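You operate a simulated robot arm through the tools that you are given. There is no shell and no other tool. Be economical: measure what you need, move in short steps, check, and stop when the job is done.

The job below is to be done with a simulated two-armed robot. You get a single attempt, and the scene is never put back.

## Task
Fetch the black bushing and set it on the shelf of the yellow bench. Fetch the orange driver tube and set it on the shelf of the yellow bench. Turn the limit knob to 3. Switch the compressor switch on. Close the grit drawer. Switch the wheel brake off. Turn the timer knob to 5. Put the dust tin on the shelf of the steel bench away on the shelf under the blast box. Take the blue tab shim and leave it on the shelf of the grey table. Open the bin lid. Any order will do. Set down upright: dust tin. The wheel brake goes to its stop.

Only the result counts: the job must be done as asked and must still hold three seconds after the hand-in. Knocking over, shifting, dropping, spilling or breaking anything else fails it. Lids that push on must go on centred and level and be pressed home; caps that screw on are set level and turned clockwise until they are tight.

## Robot
Two 7-joint arms with two-finger parallel grippers on one trunk, on a base that drives. Base frame: it is fixed to the floor where the robot stands at the start and does not move with it; the origin is under the middle of the robot, x ahead of it, y to its left, z up. Lengths are in mm, angles in rad, forces in N, time in s.
The left shoulder is at the start at [61, 197, 1054], the right one opposite. With the tool pointing down near the work surface each hand reaches from about 100 to 440 mm from the robot's upright axis, wherever it stands, measured 20 degrees to its own side. Places, roughly: bin lid [-2700, -3600, 900]; black bushing (4x3x3 cm) [500, 0, 800]; blue tab shim [-4250, 1250, 500]; compressor switch [-2600, 1600, 800]; dust tin [-4250, 1000, 500]; grit drawer [-2700, 1000, 600]; limit knob [300, 1800, 1000]; orange driver tube (4x4x5 cm) [400, 1300, 400]; shelf of the grey table [500, 1200, 400]; shelf of the yellow bench [-1200, 1300, 300]; shelf under the blast box [-2400, 1000, 300]; timer knob [-2600, 900, 800]; wheel brake [-2500, 100, 400]. Payload 1.57 kg a hand.
Tool frame (each hand has its own): the origin (TCP) lies between the finger pads and is the grasp point; the fingertips stand 30 mm ahead of it; z points along the fingers, y is the line along which they close. The gripper opens to 110 mm. The fingers are 24 mm wide and 12 mm thick; the gripper's body (48 by 112 mm) begins 78 mm behind the TCP.
Orientation is that of the tool frame in the base frame, as a unit quaternion [x, y, z, w]. With the fingers straight down and closing along the base's y, the tool's x points along the base's -x, its y along +y and its z along -z.

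## Interface
- The arms move only by the tool jog_arm. It takes "left_series", "right_series" or both (then of equal length, played together; a hand with none holds still); each is a list of rows, each a list of 6 numbers: the shift along the tool's x, y, z in mm, then the turn, a rotation vector about the tool's x, y, z in rad. In form: [[x, y, z, wx, wy, wz], ...]. A call has 1 to 20 rows; each row is the pose to reach, as a shift and turn from the pose commanded when the call began, along the tool's axes at that moment. "left_gripper" and "right_gripper" are, for a hand that has rows, the gripper command, from -1 (shut) to 1 (fully open), values between in proportion, set as the call begins (left out, the last holds). A row lasts 0.2 s, in which the tool goes at most 50 mm and 0.15 rad; a call with a longer step from one row to the next is refused whole, and so is a gripper value outside its range. A pose out of reach is approached as far as the arm can. The call stops where the force on the tool passes 40 N (or 10 N more than at its start, if that is more) or the arm is blocked; 0.2 s more then pass. The fingers move at their own pace (about 72 mm/s each) and stop on an object; they squeeze with about 31 N. The grip force told is the motor's: it shows also when the fingers shut on nothing. Time passes only in rows, and 0.2 s behind the last, so rows that repeat a pose let the fingers close. The reply holds the time, the measured pose of the TCP, the force on the tool along the base axes, the opening and the grip force, in the units named above and with some noise, with the torque about the TCP (base axes, N m) and any sound that the robot's microphone picked up.
- Cameras (640 x 400 px; columns grow to the right, rows downward): "scene" is now at [100, 1.7, 1623.1]; the picture's right is [0.02, -1.00, -0.00], its down [-0.88, -0.02, -0.48] and it looks along [0.48, 0.01, -0.88] (base axes); focal length 248 px, centre (320, 200). "left" rides on the left gripper at [70, -16, -141] in its tool frame; the picture's right is [0.23, 0.97, 0.00], its down [-0.85, 0.20, -0.48] and it looks along [-0.47, 0.11, 0.88] (tool axes); focal length 222 px, centre (320, 200). "right" rides on the right gripper at [70, 16, -141] in its tool frame; the picture's right is [-0.23, 0.97, 0.00], its down [-0.85, -0.20, -0.48] and it looks along [-0.47, -0.11, 0.88] (tool axes); focal length 222 px, centre (320, 200).
- get_image(camera): a new picture of that camera. No time passes.
- raise_lower(by): slides the trunk up (or, below 0, down) by that many mm; the arms and the scene camera ride with it, the base frame stays. It gives what a move gives, with no picture.
- roll_base(legs): drives the robot by 1 to 6 legs, each [ahead, left, turn to the left] in mm, mm and rad, along the robot's own axes; the way and the turn of a leg run together, so that a leg with both is an arc; at most 1500 mm and 3.142 rad a leg. The arms and the cameras ride along, it lands a little off, and it stops where it bumps. It gives what a move gives.
- aim_head(pan, tilt): turns the head with the scene camera to pan (to the left, within 1.501 rad either way) and tilt (down, from -0.506 to 1.204), counted from straight ahead of the robot. It gives what a move gives.
- measure_at(camera, pixels): for up to 12 pixels [column, row] of the newest picture of that camera ("zoom" is the newest enlarged one), the place [x, y, z] in the base frame of the surface seen there, good to about 3 mm. No time passes.
- enlarge(camera, box): a new picture of the part [left, top, right, bottom] of that camera's present view, enlarged. No time passes.
- sign_off(): hands the job in; it is judged then, once.

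Go step by step. Measure first, check grasps and placings, and put right what went wrong. The budget is 138 turns and 172 pictures, counting those below and the enlarged ones. Unless the task says otherwise, let go and move clear before handing in, and close with one line.

The tools are called after ">>>" as a command line: name --argument value ..., lists and objects as JSON in quotes. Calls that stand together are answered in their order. jog_arm: Moves the arms, as the interface text tells. Its arguments: {"type":"object","properties":{"left_series":{"type":"array","items":{"type":"array","items":{"type":"number"}}},"left_gripper":{"type":"number"},"right_series":{"type":"array","items":{"type":"array","items":{"type":"number"}}},"right_gripper":{"type":"number"}},"required":[]} The other tools are called the same way: raise_lower (by) slides the trunk up or down; roll_base (legs) drives the base; aim_head (pan, tilt) turns the head that bears the scene camera; get_image (camera) takes a picture; measure_at (camera, pixels) gives the place of the surface under pixels of a picture; enlarge (camera, box) takes an enlarged picture of a part of a camera's view; sign_off () hands the job in.

At the start:

```text
clock: 0.0
left_tcp_pos: [359.3, 126.2, 1004.7]
left_tool_rot: [0.0, 1.0, 0.0, -0.001]
left_contact_force: [0.6, 0.3, -0.2]
left_moment: [-0.02, 0.0, 0.04]
left_gripper_width: 110.1
left_gripper_force: 0.0
right_tcp_pos: [353.3, -144.3, 1051.8]
right_tool_rot: [0.001, 1.0, 0.0, -0.001]
right_contact_force: [0.4, -0.2, -0.5]
right_moment: [-0.02, -0.01, -0.03]
right_gripper_width: 110.0
right_gripper_force: 0.1
trunk travel left (down, up): [-650.0, 340.0]
robot x, y, heading: [0.8, -4.2, 0.002]
head pan, tilt: [0.019, 1.073]
```

scene: 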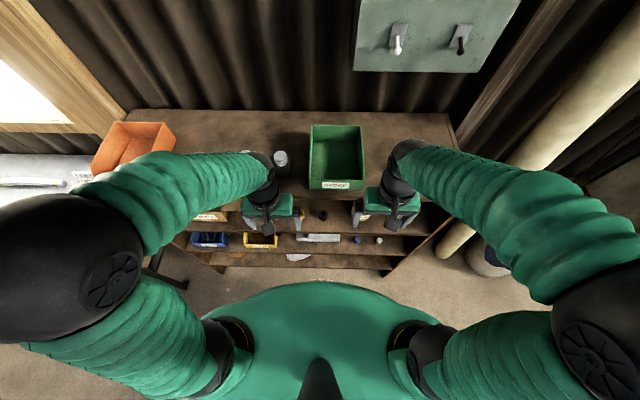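
right: 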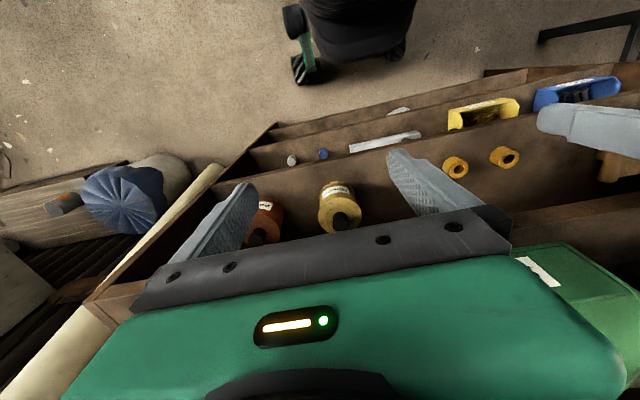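
left: 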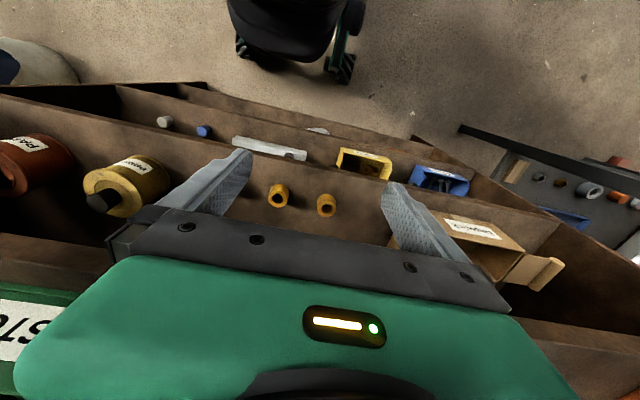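

The scene shows a shelved bench ahead with arms partly covering it. I'll enlarge the middle to find the black bushing.

>>> enlarge --camera "scene" --box '[180, 100, 460, 280]'

>>> enlarge --camera "left" --box '[60, 80, 480, 260]'

```text
2.22 times, centred on (320, 190) of scene
```

zoom: 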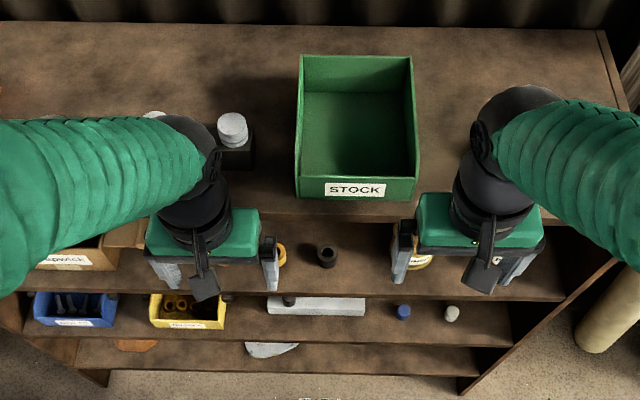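

```text
1.52 times, centred on (270, 170) of left
```

zoom: 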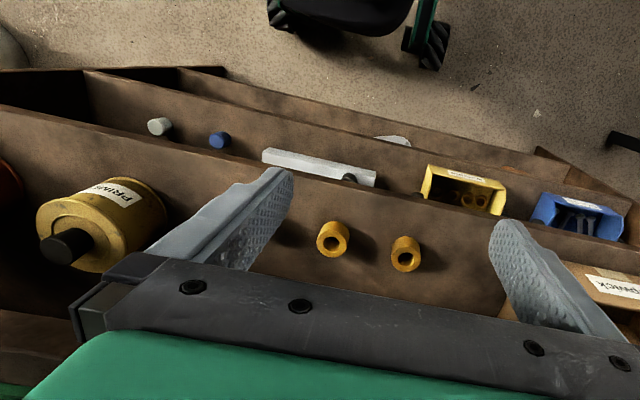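

The black bushing shows at about scene (323,215), on the shelf below the bench top. I'll measure it, the shelf and the top edge.

>>> measure_at --camera "scene" --pixels '[[323, 211], [323, 218], [323, 224], [310, 215], [335, 220], [320, 193], [345, 190], [323, 233], [320, 236], [281, 164]]'

>>> enlarge --camera "scene" --box '[280, 180, 370, 240]'

```text
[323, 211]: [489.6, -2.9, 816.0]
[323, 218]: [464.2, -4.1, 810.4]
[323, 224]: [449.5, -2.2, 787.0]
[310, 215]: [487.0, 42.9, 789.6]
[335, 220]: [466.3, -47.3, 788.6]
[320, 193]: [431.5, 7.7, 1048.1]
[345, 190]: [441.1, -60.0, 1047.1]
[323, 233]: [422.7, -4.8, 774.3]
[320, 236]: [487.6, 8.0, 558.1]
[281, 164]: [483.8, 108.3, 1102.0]
```

```text
6.67 times, centred on (325, 210) of scene
```

zoom: 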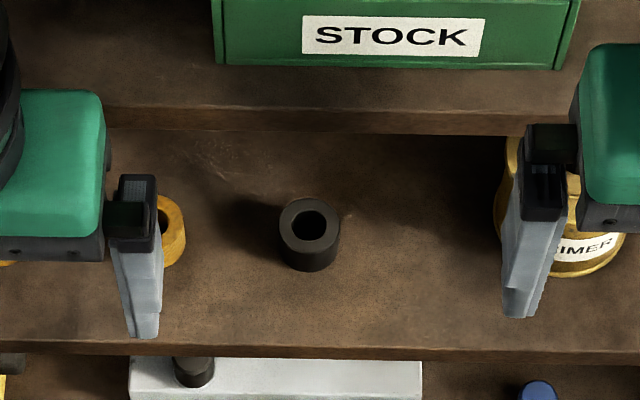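

The bushing stands upright, top at z≈817, on a shelf at z≈788 whose front edge is near x 425. I'll measure the bench-top edge above it and lower the trunk to see and reach in.

>>> measure_at --camera "zoom" --pixels '[[310, 100], [310, 115], [310, 125], [310, 137], [310, 150], [310, 205], [310, 240], [310, 255], [285, 232], [335, 232], [310, 335]]'

>>> raise_lower --by -150

>>> get_image --camera "scene"

```text
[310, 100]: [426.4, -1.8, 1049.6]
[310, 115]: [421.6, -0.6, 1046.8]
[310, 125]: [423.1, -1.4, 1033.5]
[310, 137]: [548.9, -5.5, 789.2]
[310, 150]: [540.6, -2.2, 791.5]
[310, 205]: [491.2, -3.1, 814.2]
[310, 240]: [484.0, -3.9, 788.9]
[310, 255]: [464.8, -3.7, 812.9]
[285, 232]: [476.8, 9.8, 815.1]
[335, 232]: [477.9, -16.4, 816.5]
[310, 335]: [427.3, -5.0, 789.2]
```

```text
clock: 1.8
left_tcp_pos: [357.6, 126.5, 854.4]
left_tool_rot: [0.0, 1.0, 0.0, 0.0]
left_contact_force: [0.5, 0.1, 0.0]
left_moment: [-0.02, 0.01, 0.0]
left_gripper_width: 110.1
left_gripper_force: 0.1
right_tcp_pos: [351.3, -145.1, 901.6]
right_tool_rot: [0.0, 1.0, 0.0, 0.0]
right_contact_force: [-0.1, 1.0, -0.3]
right_moment: [-0.01, -0.03, 0.0]
right_gripper_width: 110.1
right_gripper_force: 0.1
trunk travel left (down, up): [-500.0, 490.0]
robot x, y, heading: [0.0, -0.2, -0.001]
head pan, tilt: [0.019, 1.073]
```

```text
165 pictures are left
```

scene: 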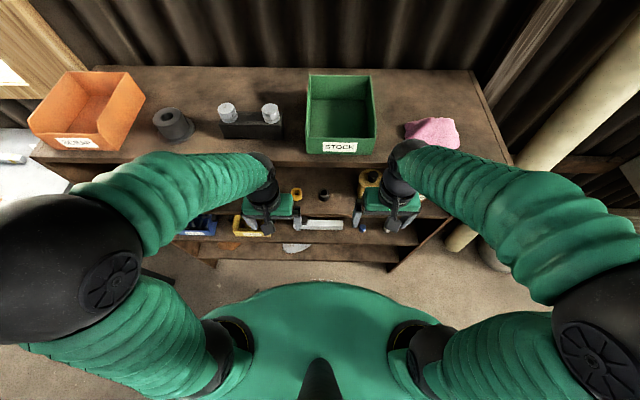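

The bench top (z≈1048, thin) and shelf share a front plane near x 423, so I'll go in nearly horizontally. I'll back off 200 mm, then pitch the right hand forward in front of the bushing.

>>> roll_base --legs '[[-200, 0, 0]]'

>>> jog_arm --right_series '[[-20, 14, 9, 0, -0.14, 0], [-42, 28, 17, 0, -0.28, 0], [-63, 42, 26, 0, -0.42, 0], [-84, 57, 34, 0, -0.56, 0], [-105, 71, 43, 0, -0.7, 0], [-126, 85, 52, 0, -0.84, 0], [-147, 99, 60, 0, -0.98, 0], [-168, 114, 69, 0, -1.12, 0], [-189, 128, 77, 0, -1.26, 0], [-205, 142, 82, 0, -1.4, 0], [-205, 142, 82, 0, -1.4, 0]]' --right_gripper 0

>>> get_image --camera "right"

>>> get_image --camera "scene"

```text
clock: 3.4
left_tcp_pos: [158.0, 127.1, 855.2]
left_tool_rot: [0.0, 1.0, 0.0, 0.001]
left_contact_force: [0.3, 0.7, 0.8]
left_moment: [0.02, 0.03, 0.0]
left_gripper_width: 110.1
left_gripper_force: 0.1
right_tcp_pos: [150.9, -145.3, 901.8]
right_tool_rot: [0.0, 1.0, 0.001, -0.001]
right_contact_force: [0.9, -0.4, -0.1]
right_moment: [-0.03, 0.0, 0.0]
right_gripper_width: 110.2
right_gripper_force: 0.1
trunk travel left (down, up): [-500.0, 490.0]
robot x, y, heading: [-199.3, 0.7, -0.0]
head pan, tilt: [0.019, 1.073]
```

```text
clock: 5.8
left_tcp_pos: [156.6, 127.3, 854.9]
left_tool_rot: [0.0, 1.0, 0.001, 0.0]
left_contact_force: [0.1, -0.2, 0.0]
left_moment: [0.03, -0.02, 0.01]
left_gripper_width: 109.9
left_gripper_force: 0.0
right_tcp_pos: [354.4, -2.3, 818.9]
right_tool_rot: [0.0, 0.764, 0.0, 0.645]
right_contact_force: [-0.3, -0.4, -0.7]
right_moment: [0.0, 0.03, 0.01]
right_gripper_width: 54.9
right_gripper_force: 0.0
trunk travel left (down, up): [-500.0, 490.0]
robot x, y, heading: [-199.3, 0.1, 0.004]
head pan, tilt: [0.019, 1.073]
```

```text
164 pictures are left
```

right: 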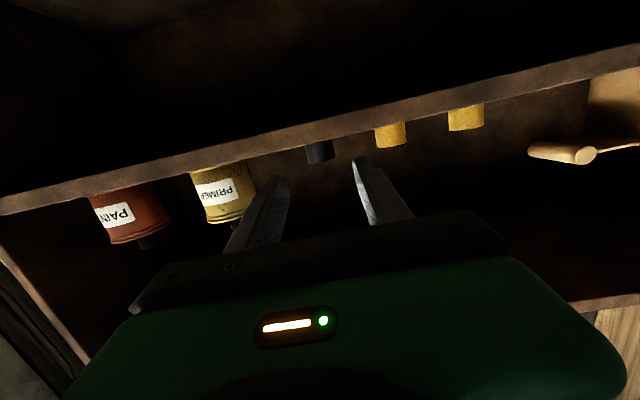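

```text
163 pictures are left
```

scene: 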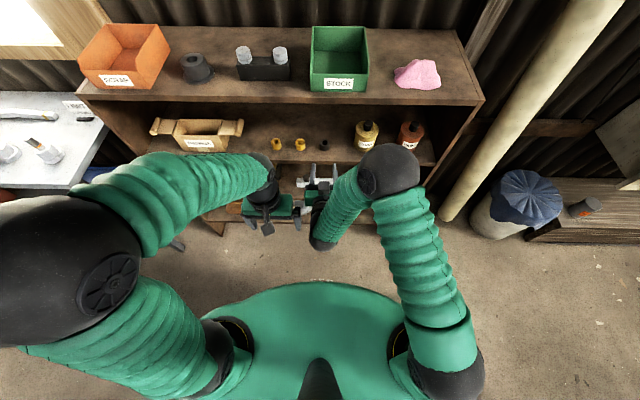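

The right hand is level in front of the bushing, and the shelf is well visible. I'll slide in to the bushing and close.

>>> jog_arm --right_series '[[4, 0, 25, 0, 0, 0], [0, -0.5, 60, 0, 0, 0], [-8, -0.5, 95, 0, 0, 0], [-12, -0.5, 123, 0, 0, 0], [-12, -0.5, 123, 0, 0, 0]]'

>>> enlarge --camera "scene" --box '[260, 110, 400, 200]'

>>> get_image --camera "right"

```text
clock: 7.0
left_tcp_pos: [157.4, 127.5, 854.0]
left_tool_rot: [0.0, 1.0, 0.0, 0.0]
left_contact_force: [-0.4, -0.3, 0.3]
left_moment: [0.0, 0.01, -0.02]
left_gripper_width: 110.1
left_gripper_force: 0.0
right_tcp_pos: [478.6, -2.5, 811.5]
right_tool_rot: [-0.001, 0.765, 0.0, 0.644]
right_contact_force: [-0.8, 0.0, -0.6]
right_moment: [-0.02, -0.01, 0.0]
right_gripper_width: 55.1
right_gripper_force: 0.0
trunk travel left (down, up): [-500.0, 490.0]
robot x, y, heading: [-204.0, -0.1, -0.002]
head pan, tilt: [0.019, 1.073]
```

```text
4.44 times, centred on (330, 155) of scene
```

zoom: 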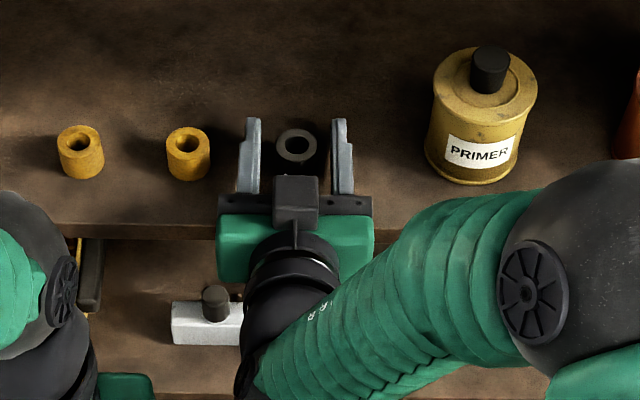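

```text
161 pictures are left
```

right: 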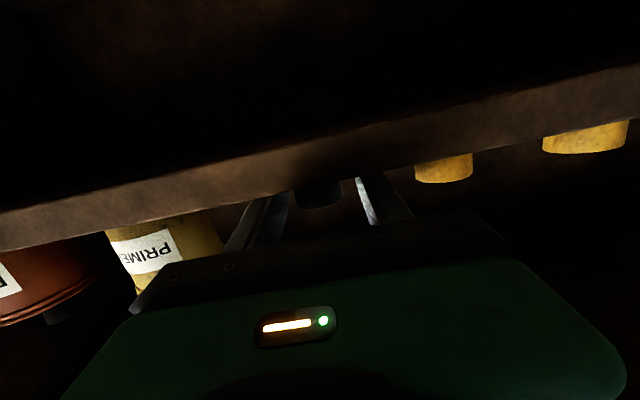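

The bushing sits between the fingers. I'll close, lift a little and pull straight out.

>>> jog_arm --right_series '[[0, 0, 5, 0, 0, 0], [0, 0, 5, 0, 0, 0], [0, 0, 5, 0, 0, 0], [0, 0, 5, 0, 0, 0]]' --right_gripper -1

>>> jog_arm --right_series '[[-20, 0, -3, 0, 0, 0], [-40, 0, -7, 0, 0, 0], [-35, 0, -50, 0, 0, 0], [-28, 0, -95, 0, 0, 0], [-20, 0, -140, 0, 0, 0], [-20, 0, -140, 0, 0, 0]]'

>>> get_image --camera "scene"

```text
clock: 8.0
left_tcp_pos: [156.9, 127.7, 855.1]
left_tool_rot: [0.0, 1.0, 0.0, 0.0]
left_contact_force: [0.0, 0.8, -0.9]
left_moment: [-0.02, -0.02, 0.01]
left_gripper_width: 110.0
left_gripper_force: 0.1
right_tcp_pos: [484.2, -2.4, 810.3]
right_tool_rot: [0.0, 0.765, 0.0, 0.644]
right_contact_force: [1.7, -0.2, 1.8]
right_moment: [0.03, -0.02, 0.0]
right_gripper_width: 33.5
right_gripper_force: 31.0
trunk travel left (down, up): [-500.0, 490.0]
robot x, y, heading: [-203.4, -1.0, -0.002]
head pan, tilt: [0.019, 1.073]
```

```text
clock: 9.3
left_tcp_pos: [158.5, 127.9, 854.4]
left_tool_rot: [0.0, 1.0, 0.001, 0.0]
left_contact_force: [0.8, 0.2, 0.6]
left_moment: [-0.03, 0.03, 0.01]
left_gripper_width: 110.0
left_gripper_force: 0.1
right_tcp_pos: [348.1, -2.7, 853.5]
right_tool_rot: [0.0, 0.765, 0.0, 0.644]
right_contact_force: [-0.7, 0.4, -1.2]
right_moment: [0.0, 0.01, -0.01]
right_gripper_width: 33.5
right_gripper_force: 30.5
trunk travel left (down, up): [-500.0, 490.0]
robot x, y, heading: [-198.8, 3.0, 0.0]
head pan, tilt: [0.019, 1.073]
```

```text
160 pictures are left
```

scene: 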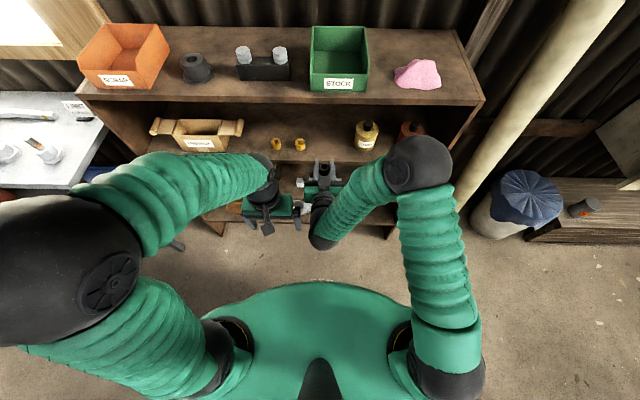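

The bushing is held (33.5 mm). Before driving to the grey table I'll look left.

>>> aim_head --pan 0.9 --tilt 0.6

>>> get_image --camera "scene"

```text
clock: 10.5
left_tcp_pos: [157.4, 127.6, 854.3]
left_tool_rot: [0.0, 1.0, 0.0, -0.001]
left_contact_force: [0.5, 0.1, 0.3]
left_moment: [-0.02, 0.01, 0.02]
left_gripper_width: 109.9
left_gripper_force: 0.1
right_tcp_pos: [349.5, -3.4, 853.4]
right_tool_rot: [0.0, 0.765, 0.0, 0.644]
right_contact_force: [0.1, -0.7, -0.9]
right_moment: [-0.02, -0.02, -0.04]
right_gripper_width: 33.4
right_gripper_force: 31.3
trunk travel left (down, up): [-500.0, 490.0]
robot x, y, heading: [-199.9, 2.1, 0.0]
head pan, tilt: [0.901, 0.6]
```

```text
159 pictures are left
```

scene: 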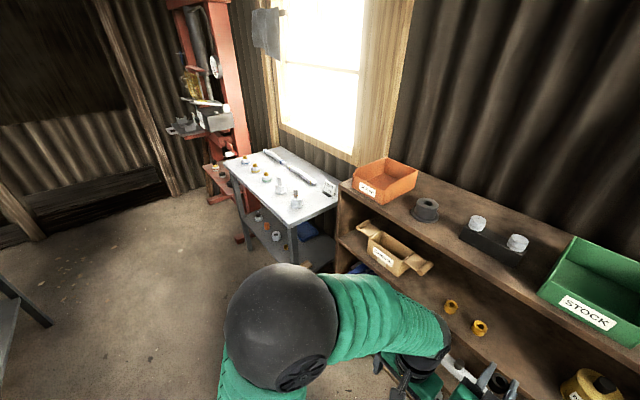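

The grey table is ahead-left, the red press (limit knob) past it. I'll measure the table edges and press.

>>> measure_at --camera "scene" --pixels '[[228, 165], [290, 224], [335, 200], [265, 226], [258, 218], [273, 238], [255, 230], [208, 165], [188, 130], [200, 120], [10, 300], [50, 325]]'

>>> enlarge --camera "scene" --box '[150, 50, 350, 280]'

```text
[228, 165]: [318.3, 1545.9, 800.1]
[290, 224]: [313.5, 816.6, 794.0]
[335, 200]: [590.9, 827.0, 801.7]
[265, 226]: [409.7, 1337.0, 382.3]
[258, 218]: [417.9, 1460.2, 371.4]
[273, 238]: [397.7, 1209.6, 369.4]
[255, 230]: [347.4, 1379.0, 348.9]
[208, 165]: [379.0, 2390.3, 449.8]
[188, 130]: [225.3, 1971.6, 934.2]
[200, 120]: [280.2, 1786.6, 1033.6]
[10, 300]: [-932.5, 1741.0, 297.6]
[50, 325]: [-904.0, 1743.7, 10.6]
```

```text
1.74 times, centred on (250, 165) of scene
```

zoom: 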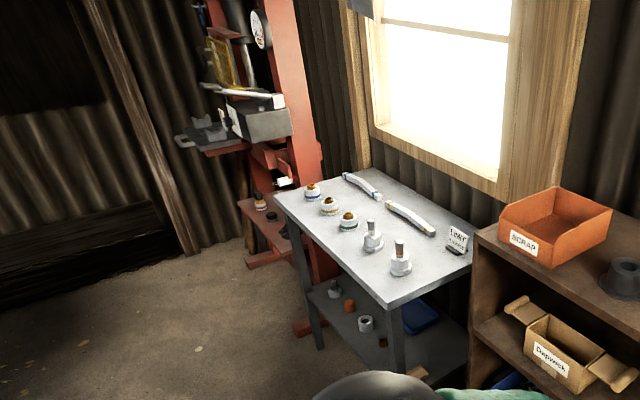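

The grey table's front is x≈315, y 817–1546, top z 800, shelf about z 350–370. I'll back off, drive left in front of it, lower, and look.

>>> roll_base --legs '[[-200, 0, 0], [0, 1250, 0]]'

>>> raise_lower --by -420

>>> aim_head --pan 0 --tilt 0.5

>>> get_image --camera "scene"

```text
clock: 18.1
left_tcp_pos: [-48.3, 1380.3, 853.6]
left_tool_rot: [-0.003, 1.0, 0.001, 0.0]
left_contact_force: [0.2, 0.1, -0.2]
left_moment: [0.01, -0.01, 0.02]
left_gripper_width: 110.2
left_gripper_force: 0.0
right_tcp_pos: [144.6, 1250.4, 853.4]
right_tool_rot: [-0.003, 0.765, 0.003, 0.644]
right_contact_force: [-0.1, -0.4, -1.3]
right_moment: [0.01, -0.02, 0.01]
right_gripper_width: 33.3
right_gripper_force: 31.2
trunk travel left (down, up): [-500.0, 490.0]
robot x, y, heading: [-408.1, 1247.0, 0.003]
head pan, tilt: [0.901, 0.6]
```

```text
refused: -420 is not a number from -400 to 400
```

```text
clock: 19.3
left_tcp_pos: [-49.3, 1380.7, 854.6]
left_tool_rot: [-0.003, 1.0, 0.0, 0.001]
left_contact_force: [0.4, -0.3, -0.1]
left_moment: [-0.02, -0.02, -0.02]
left_gripper_width: 110.0
left_gripper_force: 0.1
right_tcp_pos: [142.2, 1251.2, 853.8]
right_tool_rot: [-0.003, 0.764, 0.002, 0.645]
right_contact_force: [-1.0, -0.5, -0.6]
right_moment: [0.03, 0.02, 0.03]
right_gripper_width: 33.9
right_gripper_force: 31.3
trunk travel left (down, up): [-500.0, 490.0]
robot x, y, heading: [-407.5, 1253.9, 0.003]
head pan, tilt: [0.0, 0.499]
```

```text
157 pictures are left
```

scene: 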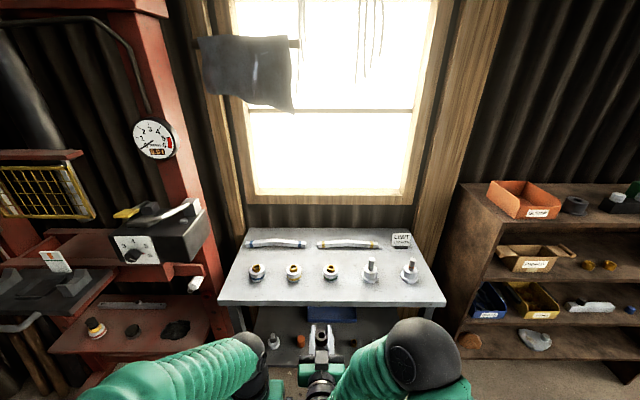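

The limit knob shows at (133,255) on the press; the shelf items are behind my hands. I'll lower 400 and look under the table.

>>> raise_lower --by -400

>>> get_image --camera "scene"

```text
clock: 23.1
left_tcp_pos: [-50.3, 1381.2, 454.2]
left_tool_rot: [-0.003, 1.0, 0.0, 0.001]
left_contact_force: [-0.8, 0.5, -0.4]
left_moment: [-0.03, 0.01, -0.02]
left_gripper_width: 110.0
left_gripper_force: 0.1
right_tcp_pos: [141.8, 1251.7, 454.2]
right_tool_rot: [-0.003, 0.764, 0.002, 0.645]
right_contact_force: [0.5, 0.3, -1.2]
right_moment: [0.0, -0.02, -0.01]
right_gripper_width: 33.5
right_gripper_force: 30.5
trunk travel left (down, up): [-100.0, 890.0]
robot x, y, heading: [-403.7, 1252.6, 0.007]
head pan, tilt: [0.0, 0.499]
```

```text
156 pictures are left
```

scene: 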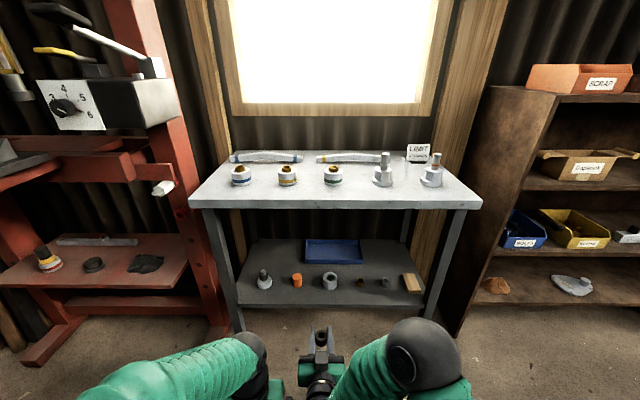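

The orange driver tube is at (297,281) on the grey shelf. I'll measure it and its neighbours, and zoom on the limit knob too.

>>> measure_at --camera "scene" --pixels '[[297, 275], [297, 282], [297, 290], [291, 281], [302, 281], [264, 279], [330, 282], [300, 301], [360, 284], [330, 207], [215, 300], [430, 300]]'

>>> enlarge --camera "scene" --box '[230, 230, 430, 310]'

>>> enlarge --camera "scene" --box '[30, 70, 130, 140]'

>>> measure_at --camera "scene" --pixels '[[65, 105], [56, 105], [75, 107], [65, 97], [65, 115], [45, 95], [95, 100], [90, 122], [58, 125], [64, 108]]'

```text
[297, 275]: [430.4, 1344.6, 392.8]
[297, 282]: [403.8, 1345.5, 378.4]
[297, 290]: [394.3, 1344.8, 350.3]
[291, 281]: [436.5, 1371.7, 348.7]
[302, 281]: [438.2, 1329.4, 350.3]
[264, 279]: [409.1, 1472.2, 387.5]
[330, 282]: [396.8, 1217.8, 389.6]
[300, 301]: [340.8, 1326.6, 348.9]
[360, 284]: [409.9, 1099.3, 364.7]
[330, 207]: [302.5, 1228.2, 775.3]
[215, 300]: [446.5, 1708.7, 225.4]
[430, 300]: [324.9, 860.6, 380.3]
```

```text
3.20 times, centred on (330, 270) of scene
```

zoom: 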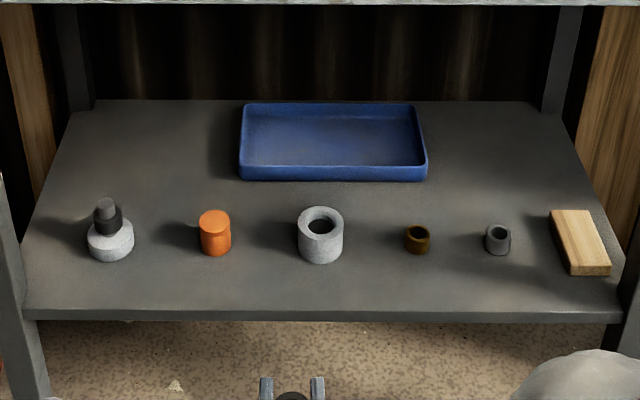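

```text
5.71 times, centred on (80, 105) of scene
```

zoom: 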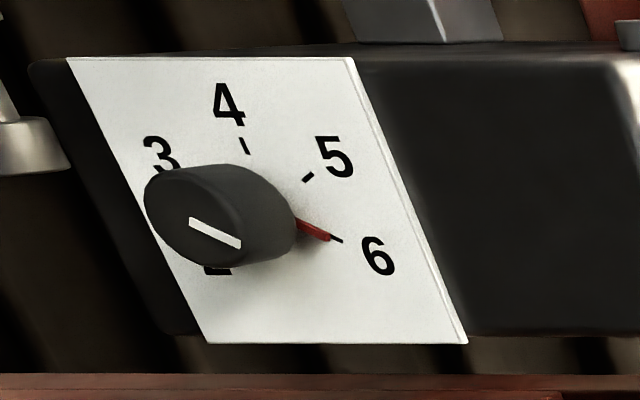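

```text
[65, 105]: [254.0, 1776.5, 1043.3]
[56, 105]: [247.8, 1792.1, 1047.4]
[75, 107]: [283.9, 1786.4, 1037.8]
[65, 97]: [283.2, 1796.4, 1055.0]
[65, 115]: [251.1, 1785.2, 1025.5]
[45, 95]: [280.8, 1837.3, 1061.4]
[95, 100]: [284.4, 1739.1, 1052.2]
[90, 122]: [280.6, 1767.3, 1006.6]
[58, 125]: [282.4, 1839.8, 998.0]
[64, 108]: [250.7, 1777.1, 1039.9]
```

The tube stands at about (421,1345), z 349–394, with clear neighbours. I'll move the right hand aside, pitch the left hand forward, then drive in 170 mm.

>>> jog_arm --left_series '[[-13, -4, 6, 0, -0.14, 0], [-26, -8, 12, 0, -0.28, 0], [-39, -12, 18, 0, -0.42, 0], [-52, -16, 24, 0, -0.56, 0], [-65, -20, 30, 0, -0.7, 0], [-78, -24, 36, 0, -0.84, 0], [-91, -28, 42, 0, -0.98, 0], [-104, -32, 48, 0, -1.12, 0], [-117, -36, 54, 0, -1.26, 0], [-130, -36, 60, 0, -1.4, 0], [-130, -36, 60, 0, -1.4, 0]]' --left_gripper 0.2 --right_series '[[0, -16, -10, 0, 0, 0], [0, -32, -20, 0, 0, 0], [0, -48, -30, 0, 0, 0], [0, -64, -40, 0, 0, 0], [0, -80, -50, 0, 0, 0], [0, -96, -60, 0, 0, 0], [0, -112, -70, 0, 0, 0], [0, -128, -80, 0, 0, 0], [0, -144, -90, 0, 0, 0], [0, -160, -100, 0, 0, 0], [0, -160, -100, 0, 0, 0]]'

>>> roll_base --legs '[[170, 0, 0]]'

>>> get_image --camera "scene"

```text
clock: 25.5
left_tcp_pos: [80.1, 1347.2, 396.3]
left_tool_rot: [-0.002, 0.765, 0.002, 0.645]
left_contact_force: [-0.3, -0.1, 0.0]
left_moment: [-0.02, -0.02, 0.03]
left_gripper_width: 66.0
left_gripper_force: 0.0
left hand out of reach, approached as far as the arm can: row 4, 5, 6, 7, 8
right_tcp_pos: [97.5, 1136.4, 447.3]
right_tool_rot: [-0.002, 0.764, 0.002, 0.645]
right_contact_force: [0.0, -0.2, -0.9]
right_moment: [0.03, 0.02, 0.01]
right_gripper_width: 33.6
right_gripper_force: 31.2
right hand out of reach, approached as far as the arm can: row 6, 7, 8, 9, 10, 11
trunk travel left (down, up): [-100.0, 890.0]
robot x, y, heading: [-407.0, 1255.1, 0.005]
head pan, tilt: [0.0, 0.499]
```

```text
clock: 27.0
left_tcp_pos: [250.1, 1347.1, 395.7]
left_tool_rot: [-0.002, 0.764, 0.002, 0.645]
left_contact_force: [-0.1, 0.7, -0.7]
left_moment: [0.0, 0.0, 0.0]
left_gripper_width: 66.2
left_gripper_force: 0.0
right_tcp_pos: [267.5, 1137.7, 447.1]
right_tool_rot: [-0.002, 0.764, 0.001, 0.645]
right_contact_force: [-0.6, -0.6, -0.8]
right_moment: [0.02, -0.01, 0.01]
right_gripper_width: 33.7
right_gripper_force: 30.4
trunk travel left (down, up): [-100.0, 890.0]
robot x, y, heading: [-239.0, 1251.4, 0.007]
head pan, tilt: [0.0, 0.499]
```

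```text
153 pictures are left
```

scene: 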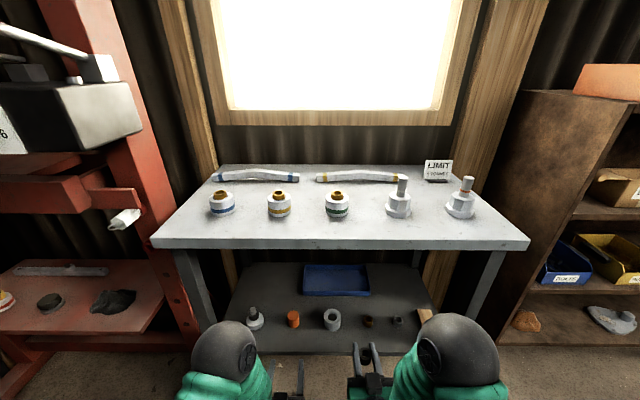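

The left hand is level at (250,1347,396), facing the tube. I'll slide in, then close.

>>> jog_arm --left_series '[[-7, 0, 43, 0, 0, 0], [-12, -1, 86, 0, 0, 0], [-12, -2, 130, 0, 0, 0], [-9, -3, 171, 0, 0, 0], [-9, -3, 171, 0, 0, 0]]'

>>> enlarge --camera "scene" --box '[220, 260, 400, 380]'

```text
clock: 28.2
left_tcp_pos: [420.7, 1346.6, 375.7]
left_tool_rot: [-0.004, 0.765, 0.005, 0.644]
left_contact_force: [0.2, -0.9, 0.4]
left_moment: [0.01, 0.01, -0.03]
left_gripper_width: 65.9
left_gripper_force: 0.0
right_tcp_pos: [267.5, 1138.3, 448.5]
right_tool_rot: [-0.002, 0.764, 0.002, 0.645]
right_contact_force: [-0.2, 0.3, -0.5]
right_moment: [0.01, -0.05, 0.03]
right_gripper_width: 33.8
right_gripper_force: 31.0
trunk travel left (down, up): [-100.0, 890.0]
robot x, y, heading: [-232.7, 1252.0, 0.009]
head pan, tilt: [0.0, 0.499]
```

```text
3.33 times, centred on (310, 320) of scene
```

zoom: 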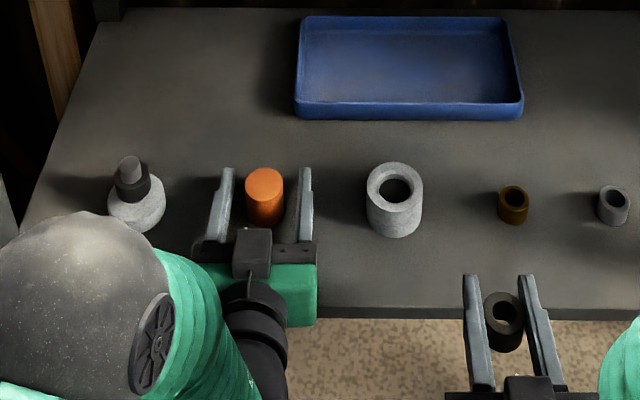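

Tube centred between the fingers. Close, lift and withdraw.

>>> jog_arm --left_series '[[0, 0, 0, 0, 0, 0], [0, 0, 0, 0, 0, 0], [0, 0, 0, 0, 0, 0], [0, 0, 0, 0, 0, 0]]' --left_gripper -1

>>> jog_arm --left_series '[[-20, 0, -3, 0, 0, 0], [-50, 0, -9, 0, 0, 0], [-42, 0, -55, 0, 0, 0], [-34, 0, -100, 0, 0, 0], [-26, 0, -146, 0, 0, 0], [-20, 0, -180, 0, 0, 0], [-20, 0, -180, 0, 0, 0]]'

>>> get_image --camera "scene"

```text
clock: 29.2
left_tcp_pos: [420.5, 1346.1, 375.5]
left_tool_rot: [-0.004, 0.764, 0.005, 0.645]
left_contact_force: [1.3, 1.0, -0.7]
left_moment: [-0.01, -0.01, 0.04]
left_gripper_width: 37.6
left_gripper_force: 31.6
right_tcp_pos: [267.8, 1138.4, 448.9]
right_tool_rot: [-0.002, 0.764, 0.002, 0.645]
right_contact_force: [-0.2, 0.3, -1.0]
right_moment: [-0.01, -0.02, 0.04]
right_gripper_width: 33.6
right_gripper_force: 31.1
trunk travel left (down, up): [-100.0, 890.0]
robot x, y, heading: [-237.1, 1251.7, 0.008]
head pan, tilt: [0.0, 0.499]
```

```text
clock: 30.8
left_tcp_pos: [246.3, 1345.1, 427.2]
left_tool_rot: [-0.003, 0.765, 0.002, 0.644]
left_contact_force: [0.8, -0.7, -0.9]
left_moment: [0.04, -0.05, -0.04]
left_gripper_width: 37.5
left_gripper_force: 30.8
right_tcp_pos: [266.6, 1137.3, 449.3]
right_tool_rot: [-0.003, 0.764, 0.002, 0.646]
right_contact_force: [-0.8, -0.9, -0.9]
right_moment: [-0.01, 0.01, 0.05]
right_gripper_width: 33.8
right_gripper_force: 30.9
trunk travel left (down, up): [-100.0, 890.0]
robot x, y, heading: [-236.8, 1254.6, 0.007]
head pan, tilt: [0.0, 0.499]
```

```text
151 pictures are left
```

scene: 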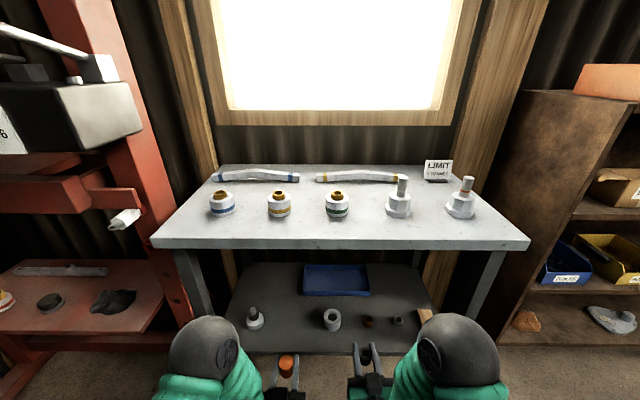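

The tube is held (37.5 mm). I'll back away, turn round to face the yellow bench and look.

>>> roll_base --legs '[[-160, 0, 0], [0, 0, 3.13]]'

>>> get_image --camera "scene"

```text
clock: 39.5
left_tcp_pos: [-879.9, 1161.1, 426.5]
left_tool_rot: [0.764, 0.002, -0.645, 0.002]
left_contact_force: [0.5, 0.3, -0.8]
left_moment: [0.0, -0.02, -0.02]
left_gripper_width: 37.3
left_gripper_force: 30.6
right_tcp_pos: [-899.2, 1368.5, 448.6]
right_tool_rot: [0.764, 0.001, -0.645, 0.0]
right_contact_force: [-0.4, 0.8, -1.2]
right_moment: [0.03, -0.01, -0.02]
right_gripper_width: 33.4
right_gripper_force: 30.8
trunk travel left (down, up): [-100.0, 890.0]
robot x, y, heading: [-395.4, 1256.8, -3.138]
head pan, tilt: [0.0, 0.499]
```

```text
150 pictures are left
```

scene: 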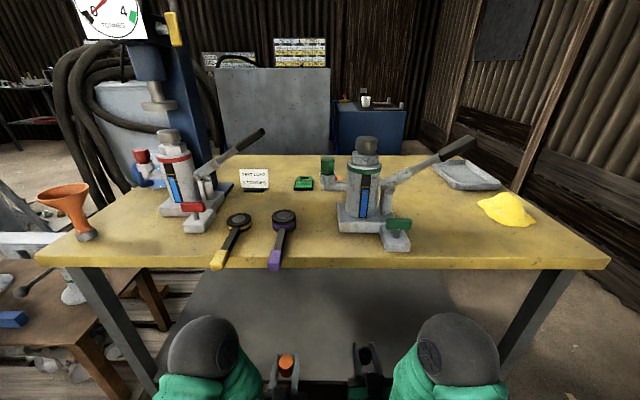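

The yellow bench is straight ahead with a seemingly empty grey lower shelf. I'll measure shelf height and edges.

>>> measure_at --camera "scene" --pixels '[[320, 300], [320, 340], [320, 375], [220, 340], [420, 340], [320, 268], [90, 275], [550, 275], [325, 384], [240, 370], [400, 300]]'

>>> enlarge --camera "scene" --box '[120, 260, 520, 400]'

```text
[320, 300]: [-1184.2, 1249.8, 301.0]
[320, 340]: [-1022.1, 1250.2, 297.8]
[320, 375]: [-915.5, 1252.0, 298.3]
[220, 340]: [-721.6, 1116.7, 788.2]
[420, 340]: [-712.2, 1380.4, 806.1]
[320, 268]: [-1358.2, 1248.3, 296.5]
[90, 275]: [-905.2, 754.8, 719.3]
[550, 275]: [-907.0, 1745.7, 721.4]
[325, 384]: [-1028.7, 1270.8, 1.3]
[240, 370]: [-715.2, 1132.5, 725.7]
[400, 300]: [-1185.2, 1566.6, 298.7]
```

```text
1.60 times, centred on (320, 330) of scene
```

zoom: 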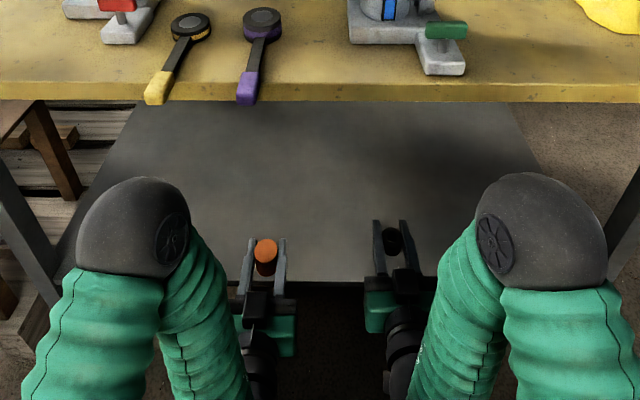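

Shelf z≈298, front x≈−905. I'll drive in 130 mm and lower the trunk 98, then set both down with the arms.

>>> roll_base --legs '[[130, 0, 0]]'

>>> raise_lower --by -95

>>> enlarge --camera "scene" --box '[200, 240, 440, 400]'

```text
clock: 40.8
left_tcp_pos: [-977.5, 1163.3, 425.9]
left_tool_rot: [0.766, 0.002, -0.643, 0.0]
left_contact_force: [-0.2, -0.1, -2.1]
left_moment: [0.0, 0.03, 0.03]
left_gripper_width: 37.3
left_gripper_force: 31.1
right_tcp_pos: [-1002.6, 1365.4, 453.5]
right_tool_rot: [0.761, 0.005, -0.648, 0.003]
right_contact_force: [-0.9, -0.3, -2.1]
right_moment: [-0.01, 0.01, -0.02]
right_gripper_width: 33.3
right_gripper_force: 31.2
trunk travel left (down, up): [-100.0, 890.0]
robot x, y, heading: [-502.3, 1251.1, -3.129]
head pan, tilt: [0.0, 0.499]
stopped in leg 1: the robot was blocked; the commanded pose is now the measured one
```

```text
clock: 42.1
left_tcp_pos: [-982.6, 1162.3, 328.9]
left_tool_rot: [0.766, 0.001, -0.642, 0.001]
left_contact_force: [0.4, -0.2, -2.2]
left_moment: [0.0, -0.03, -0.04]
left_gripper_width: 37.3
left_gripper_force: 30.8
right_tcp_pos: [-1006.9, 1365.5, 354.9]
right_tool_rot: [0.763, 0.003, -0.646, 0.002]
right_contact_force: [-0.2, -0.5, -2.2]
right_moment: [0.0, -0.02, -0.01]
right_gripper_width: 33.3
right_gripper_force: 30.8
trunk travel left (down, up): [-5.0, 985.0]
robot x, y, heading: [-504.2, 1253.0, -3.134]
head pan, tilt: [0.0, 0.499]
```

```text
2.50 times, centred on (320, 320) of scene
```

zoom: 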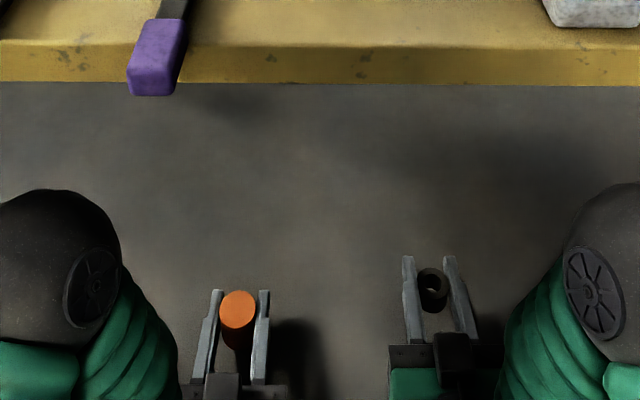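

The base bumped at the shelf edge, but both objects hang above the shelf (tube left, bushing right), ~80–100 mm inside. I'll lower both to contact.

>>> jog_arm --left_series '[[0.5, 0, 0, 0, 0, 0], [1, 0, 0, 0, 0, 0], [2, 0, 0.5, 0, 0, 0], [3, 0, 0.5, 0, 0, 0]]' --right_series '[[12, 0, 2, 0, 0, 0], [24, 0, 4, 0, 0, 0], [30, 0, 5, 0, 0, 0], [33, 0, 5.5, 0, 0, 0]]'

>>> enlarge --camera "scene" --box '[200, 240, 440, 400]'

```text
clock: 43.1
left_tcp_pos: [-983.7, 1162.1, 325.8]
left_tool_rot: [0.767, 0.001, -0.642, 0.001]
left_contact_force: [-1.1, -0.8, -0.8]
left_moment: [-0.03, 0.01, 0.03]
left_gripper_width: 37.3
left_gripper_force: 31.3
right_tcp_pos: [-1005.5, 1362.5, 320.8]
right_tool_rot: [0.764, 0.002, -0.645, 0.0]
right_contact_force: [0.6, 0.1, -0.8]
right_moment: [-0.01, 0.0, -0.01]
right_gripper_width: 33.2
right_gripper_force: 31.3
trunk travel left (down, up): [-5.0, 985.0]
robot x, y, heading: [-507.8, 1254.9, -3.134]
head pan, tilt: [0.0, 0.499]
```

```text
2.50 times, centred on (320, 320) of scene
```

zoom: 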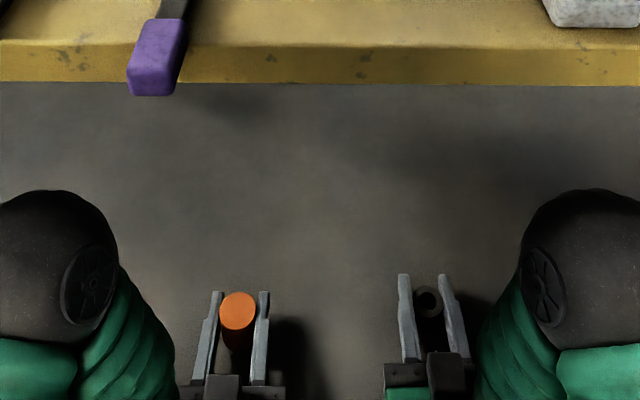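

Nearly at contact; I'll press a few mm lower until touch.

>>> jog_arm --left_series '[[1, 0, 0, 0, 0, 0], [2, 0, 0.3, 0, 0, 0], [3, 0, 0.5, 0, 0, 0]]'

>>> jog_arm --right_series '[[1, 0, 0, 0, 0, 0], [2, 0, 0.3, 0, 0, 0], [3, 0, 0.5, 0, 0, 0]]'

```text
clock: 43.9
left_tcp_pos: [-982.8, 1162.6, 325.3]
left_tool_rot: [0.764, 0.002, -0.645, 0.002]
left_contact_force: [5.2, -2.1, 21.8]
left_moment: [-0.08, 0.06, 0.05]
left_gripper_width: 37.5
left_gripper_force: 30.6
right_tcp_pos: [-1004.9, 1363.4, 324.2]
right_tool_rot: [0.763, 0.002, -0.646, 0.0]
right_contact_force: [0.6, 0.7, -0.6]
right_moment: [0.0, -0.02, -0.02]
right_gripper_width: 33.2
right_gripper_force: 30.7
trunk travel left (down, up): [-5.0, 985.0]
robot x, y, heading: [-507.3, 1252.4, -3.128]
head pan, tilt: [0.0, 0.499]
```

```text
clock: 44.7
left_tcp_pos: [-983.5, 1163.0, 325.8]
left_tool_rot: [0.765, 0.001, -0.644, 0.001]
left_contact_force: [-4.0, -1.4, 23.1]
left_moment: [-0.08, 0.16, 0.03]
left_gripper_width: 37.5
left_gripper_force: 31.4
right_tcp_pos: [-1005.1, 1363.3, 321.0]
right_tool_rot: [0.763, 0.002, -0.646, 0.0]
right_contact_force: [0.0, -0.3, -0.3]
right_moment: [0.02, 0.0, 0.02]
right_gripper_width: 33.4
right_gripper_force: 31.2
right hand out of reach, approached as far as the arm can: row 1, 2, 3
trunk travel left (down, up): [-5.0, 985.0]
robot x, y, heading: [-503.5, 1251.9, -3.131]
head pan, tilt: [0.0, 0.499]
```

The left tube is seated (22 N). I'll open the left and withdraw it, then lower the right by trunk.

>>> jog_arm --left_series '[[0, 0, 0, 0, 0, 0], [0, 0, 0, 0, 0, 0], [0, 0, -30, 0, 0, 0], [0, 0, -70, 0, 0, 0], [0, 0, -100, 0, 0, 0]]' --left_gripper 0.2

>>> raise_lower --by -4

>>> enlarge --camera "scene" --box '[200, 240, 440, 400]'

```text
clock: 45.9
left_tcp_pos: [-944.7, 1183.0, 321.7]
left_tool_rot: [0.757, 0.014, -0.653, 0.018]
left_contact_force: [0.7, -0.5, -0.8]
left_moment: [0.01, 0.0, -0.03]
left_gripper_width: 66.0
left_gripper_force: 0.0
left hand out of reach, approached as far as the arm can: row 3, 4, 5
right_tcp_pos: [-1006.8, 1362.3, 320.2]
right_tool_rot: [0.765, 0.003, -0.644, -0.002]
right_contact_force: [1.7, 0.3, 5.9]
right_moment: [-0.06, 0.03, 0.04]
right_gripper_width: 33.2
right_gripper_force: 31.6
trunk travel left (down, up): [-5.0, 985.0]
robot x, y, heading: [-503.4, 1251.5, -3.132]
head pan, tilt: [0.0, 0.499]
```

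```text
clock: 46.4
left_tcp_pos: [-945.1, 1184.1, 322.7]
left_tool_rot: [0.755, 0.015, -0.655, 0.016]
left_contact_force: [-0.2, 0.2, -0.7]
left_moment: [-0.01, -0.03, 0.0]
left_gripper_width: 66.1
left_gripper_force: 0.0
right_tcp_pos: [-1007.8, 1362.4, 319.8]
right_tool_rot: [0.763, 0.004, -0.646, -0.002]
right_contact_force: [0.4, 1.4, 21.4]
right_moment: [-0.27, -0.14, 0.06]
right_gripper_width: 33.3
right_gripper_force: 30.8
trunk travel left (down, up): [-1.0, 989.0]
robot x, y, heading: [-506.3, 1250.1, -3.134]
head pan, tilt: [0.0, 0.499]
```

```text
2.50 times, centred on (320, 320) of scene
```

zoom: 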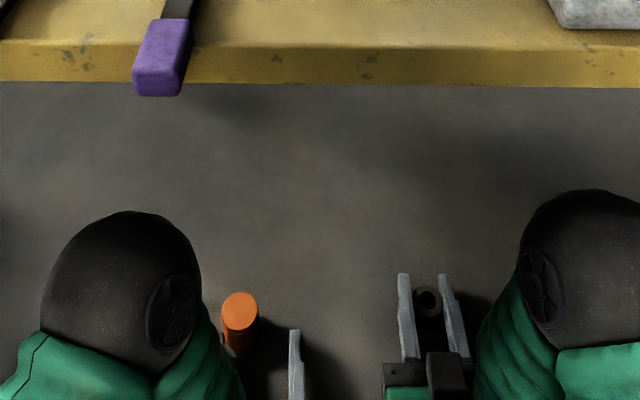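

The tube stands; the bushing is seated (21 N). I'll open the right hand and back the base out straight.

>>> jog_arm --right_series '[[0, 0, 0, 0, 0, 0], [0, 0, 0, 0, 0, 0], [0, 0, 0, 0, 0, 0]]' --right_gripper 0.2

>>> enlarge --camera "scene" --box '[200, 240, 440, 400]'

```text
clock: 47.2
left_tcp_pos: [-946.6, 1184.3, 323.1]
left_tool_rot: [0.755, 0.015, -0.656, 0.016]
left_contact_force: [0.4, 0.2, 0.2]
left_moment: [-0.04, 0.02, -0.02]
left_gripper_width: 65.9
left_gripper_force: 0.1
right_tcp_pos: [-1006.3, 1362.3, 317.3]
right_tool_rot: [0.766, 0.003, -0.643, -0.002]
right_contact_force: [-0.2, 0.2, 0.4]
right_moment: [0.0, -0.01, -0.02]
right_gripper_width: 66.2
right_gripper_force: 0.0
trunk travel left (down, up): [-1.0, 989.0]
robot x, y, heading: [-506.0, 1250.9, -3.13]
head pan, tilt: [0.0, 0.499]
```

```text
2.50 times, centred on (320, 320) of scene
```

zoom: 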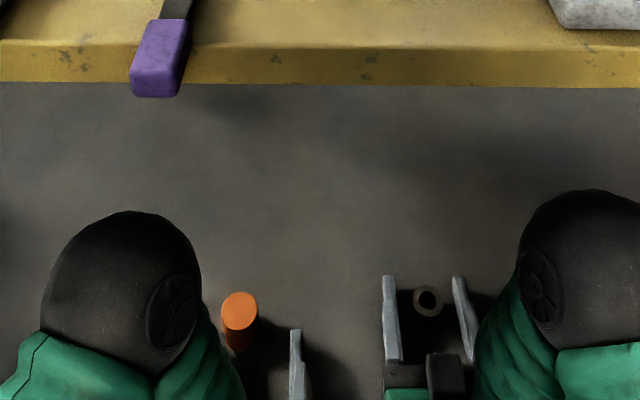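

Both released. Back away 200 mm with the base, raise the trunk, and check.

>>> roll_base --legs '[[-220, 0, 0]]'

>>> raise_lower --by 240

>>> enlarge --camera "scene" --box '[200, 240, 440, 400]'

```text
clock: 48.9
left_tcp_pos: [-723.3, 1188.5, 324.2]
left_tool_rot: [0.754, 0.016, -0.656, 0.014]
left_contact_force: [-1.4, 0.0, -0.3]
left_moment: [-0.03, -0.03, -0.01]
left_gripper_width: 66.0
left_gripper_force: 0.1
right_tcp_pos: [-785.1, 1365.1, 316.8]
right_tool_rot: [0.766, 0.003, -0.643, -0.001]
right_contact_force: [-0.1, 0.0, -0.3]
right_moment: [-0.01, 0.0, 0.0]
right_gripper_width: 66.0
right_gripper_force: 0.0
trunk travel left (down, up): [-1.0, 989.0]
robot x, y, heading: [-284.4, 1254.5, -3.129]
head pan, tilt: [0.0, 0.499]
```

```text
clock: 51.4
left_tcp_pos: [-722.6, 1189.6, 562.7]
left_tool_rot: [0.752, 0.015, -0.659, 0.015]
left_contact_force: [-0.1, 0.3, -0.1]
left_moment: [0.0, 0.01, -0.02]
left_gripper_width: 65.7
left_gripper_force: 0.0
right_tcp_pos: [-784.9, 1364.8, 557.0]
right_tool_rot: [0.764, 0.002, -0.646, 0.0]
right_contact_force: [-0.4, 0.2, -0.7]
right_moment: [-0.01, -0.03, 0.0]
right_gripper_width: 66.1
right_gripper_force: 0.1
trunk travel left (down, up): [-241.0, 749.0]
robot x, y, heading: [-282.9, 1256.1, -3.131]
head pan, tilt: [0.0, 0.499]
```

```text
2.50 times, centred on (320, 320) of scene
```

zoom: 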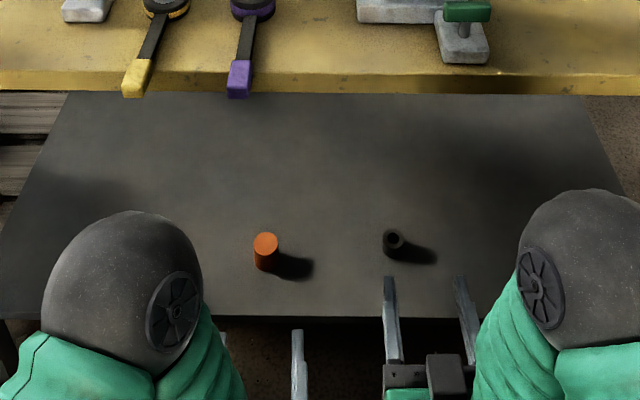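

Both pieces stand on the yellow shelf. Next the limit knob on the red press: turn back to face +x, shift to y≈1690 and raise.

>>> roll_base --legs '[[0, 0, 3.13], [-120, 430, 0]]'

>>> raise_lower --by 400

>>> raise_lower --by 90

>>> get_image --camera "scene"

```text
clock: 61.4
left_tcp_pos: [33.8, 1745.1, 563.7]
left_tool_rot: [-0.015, 0.752, 0.016, 0.658]
left_contact_force: [0.0, -0.1, -0.3]
left_moment: [0.01, 0.0, 0.0]
left_gripper_width: 66.0
left_gripper_force: 0.2
right_tcp_pos: [94.1, 1568.1, 556.5]
right_tool_rot: [-0.001, 0.763, 0.0, 0.646]
right_contact_force: [1.0, 0.0, 0.7]
right_moment: [0.03, -0.01, -0.02]
right_gripper_width: 66.1
right_gripper_force: 0.1
trunk travel left (down, up): [-241.0, 749.0]
robot x, y, heading: [-405.1, 1677.0, 0.008]
head pan, tilt: [0.0, 0.499]
```

```text
clock: 65.2
left_tcp_pos: [33.0, 1745.6, 963.1]
left_tool_rot: [-0.014, 0.752, 0.014, 0.659]
left_contact_force: [-0.5, 0.5, -0.2]
left_moment: [-0.02, -0.04, 0.02]
left_gripper_width: 66.2
left_gripper_force: 0.0
right_tcp_pos: [93.2, 1569.0, 956.4]
right_tool_rot: [-0.001, 0.763, -0.001, 0.646]
right_contact_force: [0.0, 0.0, 0.3]
right_moment: [-0.04, 0.01, 0.04]
right_gripper_width: 65.9
right_gripper_force: 0.1
trunk travel left (down, up): [-641.0, 349.0]
robot x, y, heading: [-406.3, 1683.3, 0.008]
head pan, tilt: [0.0, 0.499]
```

```text
clock: 66.5
left_tcp_pos: [33.5, 1745.9, 1053.9]
left_tool_rot: [-0.015, 0.752, 0.015, 0.659]
left_contact_force: [-0.4, -0.2, 0.5]
left_moment: [0.0, -0.02, -0.01]
left_gripper_width: 65.9
left_gripper_force: 0.1
right_tcp_pos: [95.3, 1568.3, 1047.5]
right_tool_rot: [-0.002, 0.763, 0.0, 0.647]
right_contact_force: [-1.0, -0.5, -0.4]
right_moment: [0.01, 0.0, -0.01]
right_gripper_width: 65.7
right_gripper_force: 0.1
trunk travel left (down, up): [-731.0, 259.0]
robot x, y, heading: [-407.6, 1682.6, 0.006]
head pan, tilt: [0.0, 0.499]
```

```text
143 pictures are left
```

scene: 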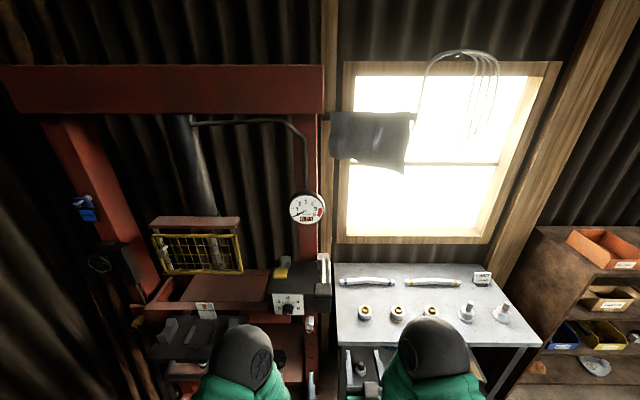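

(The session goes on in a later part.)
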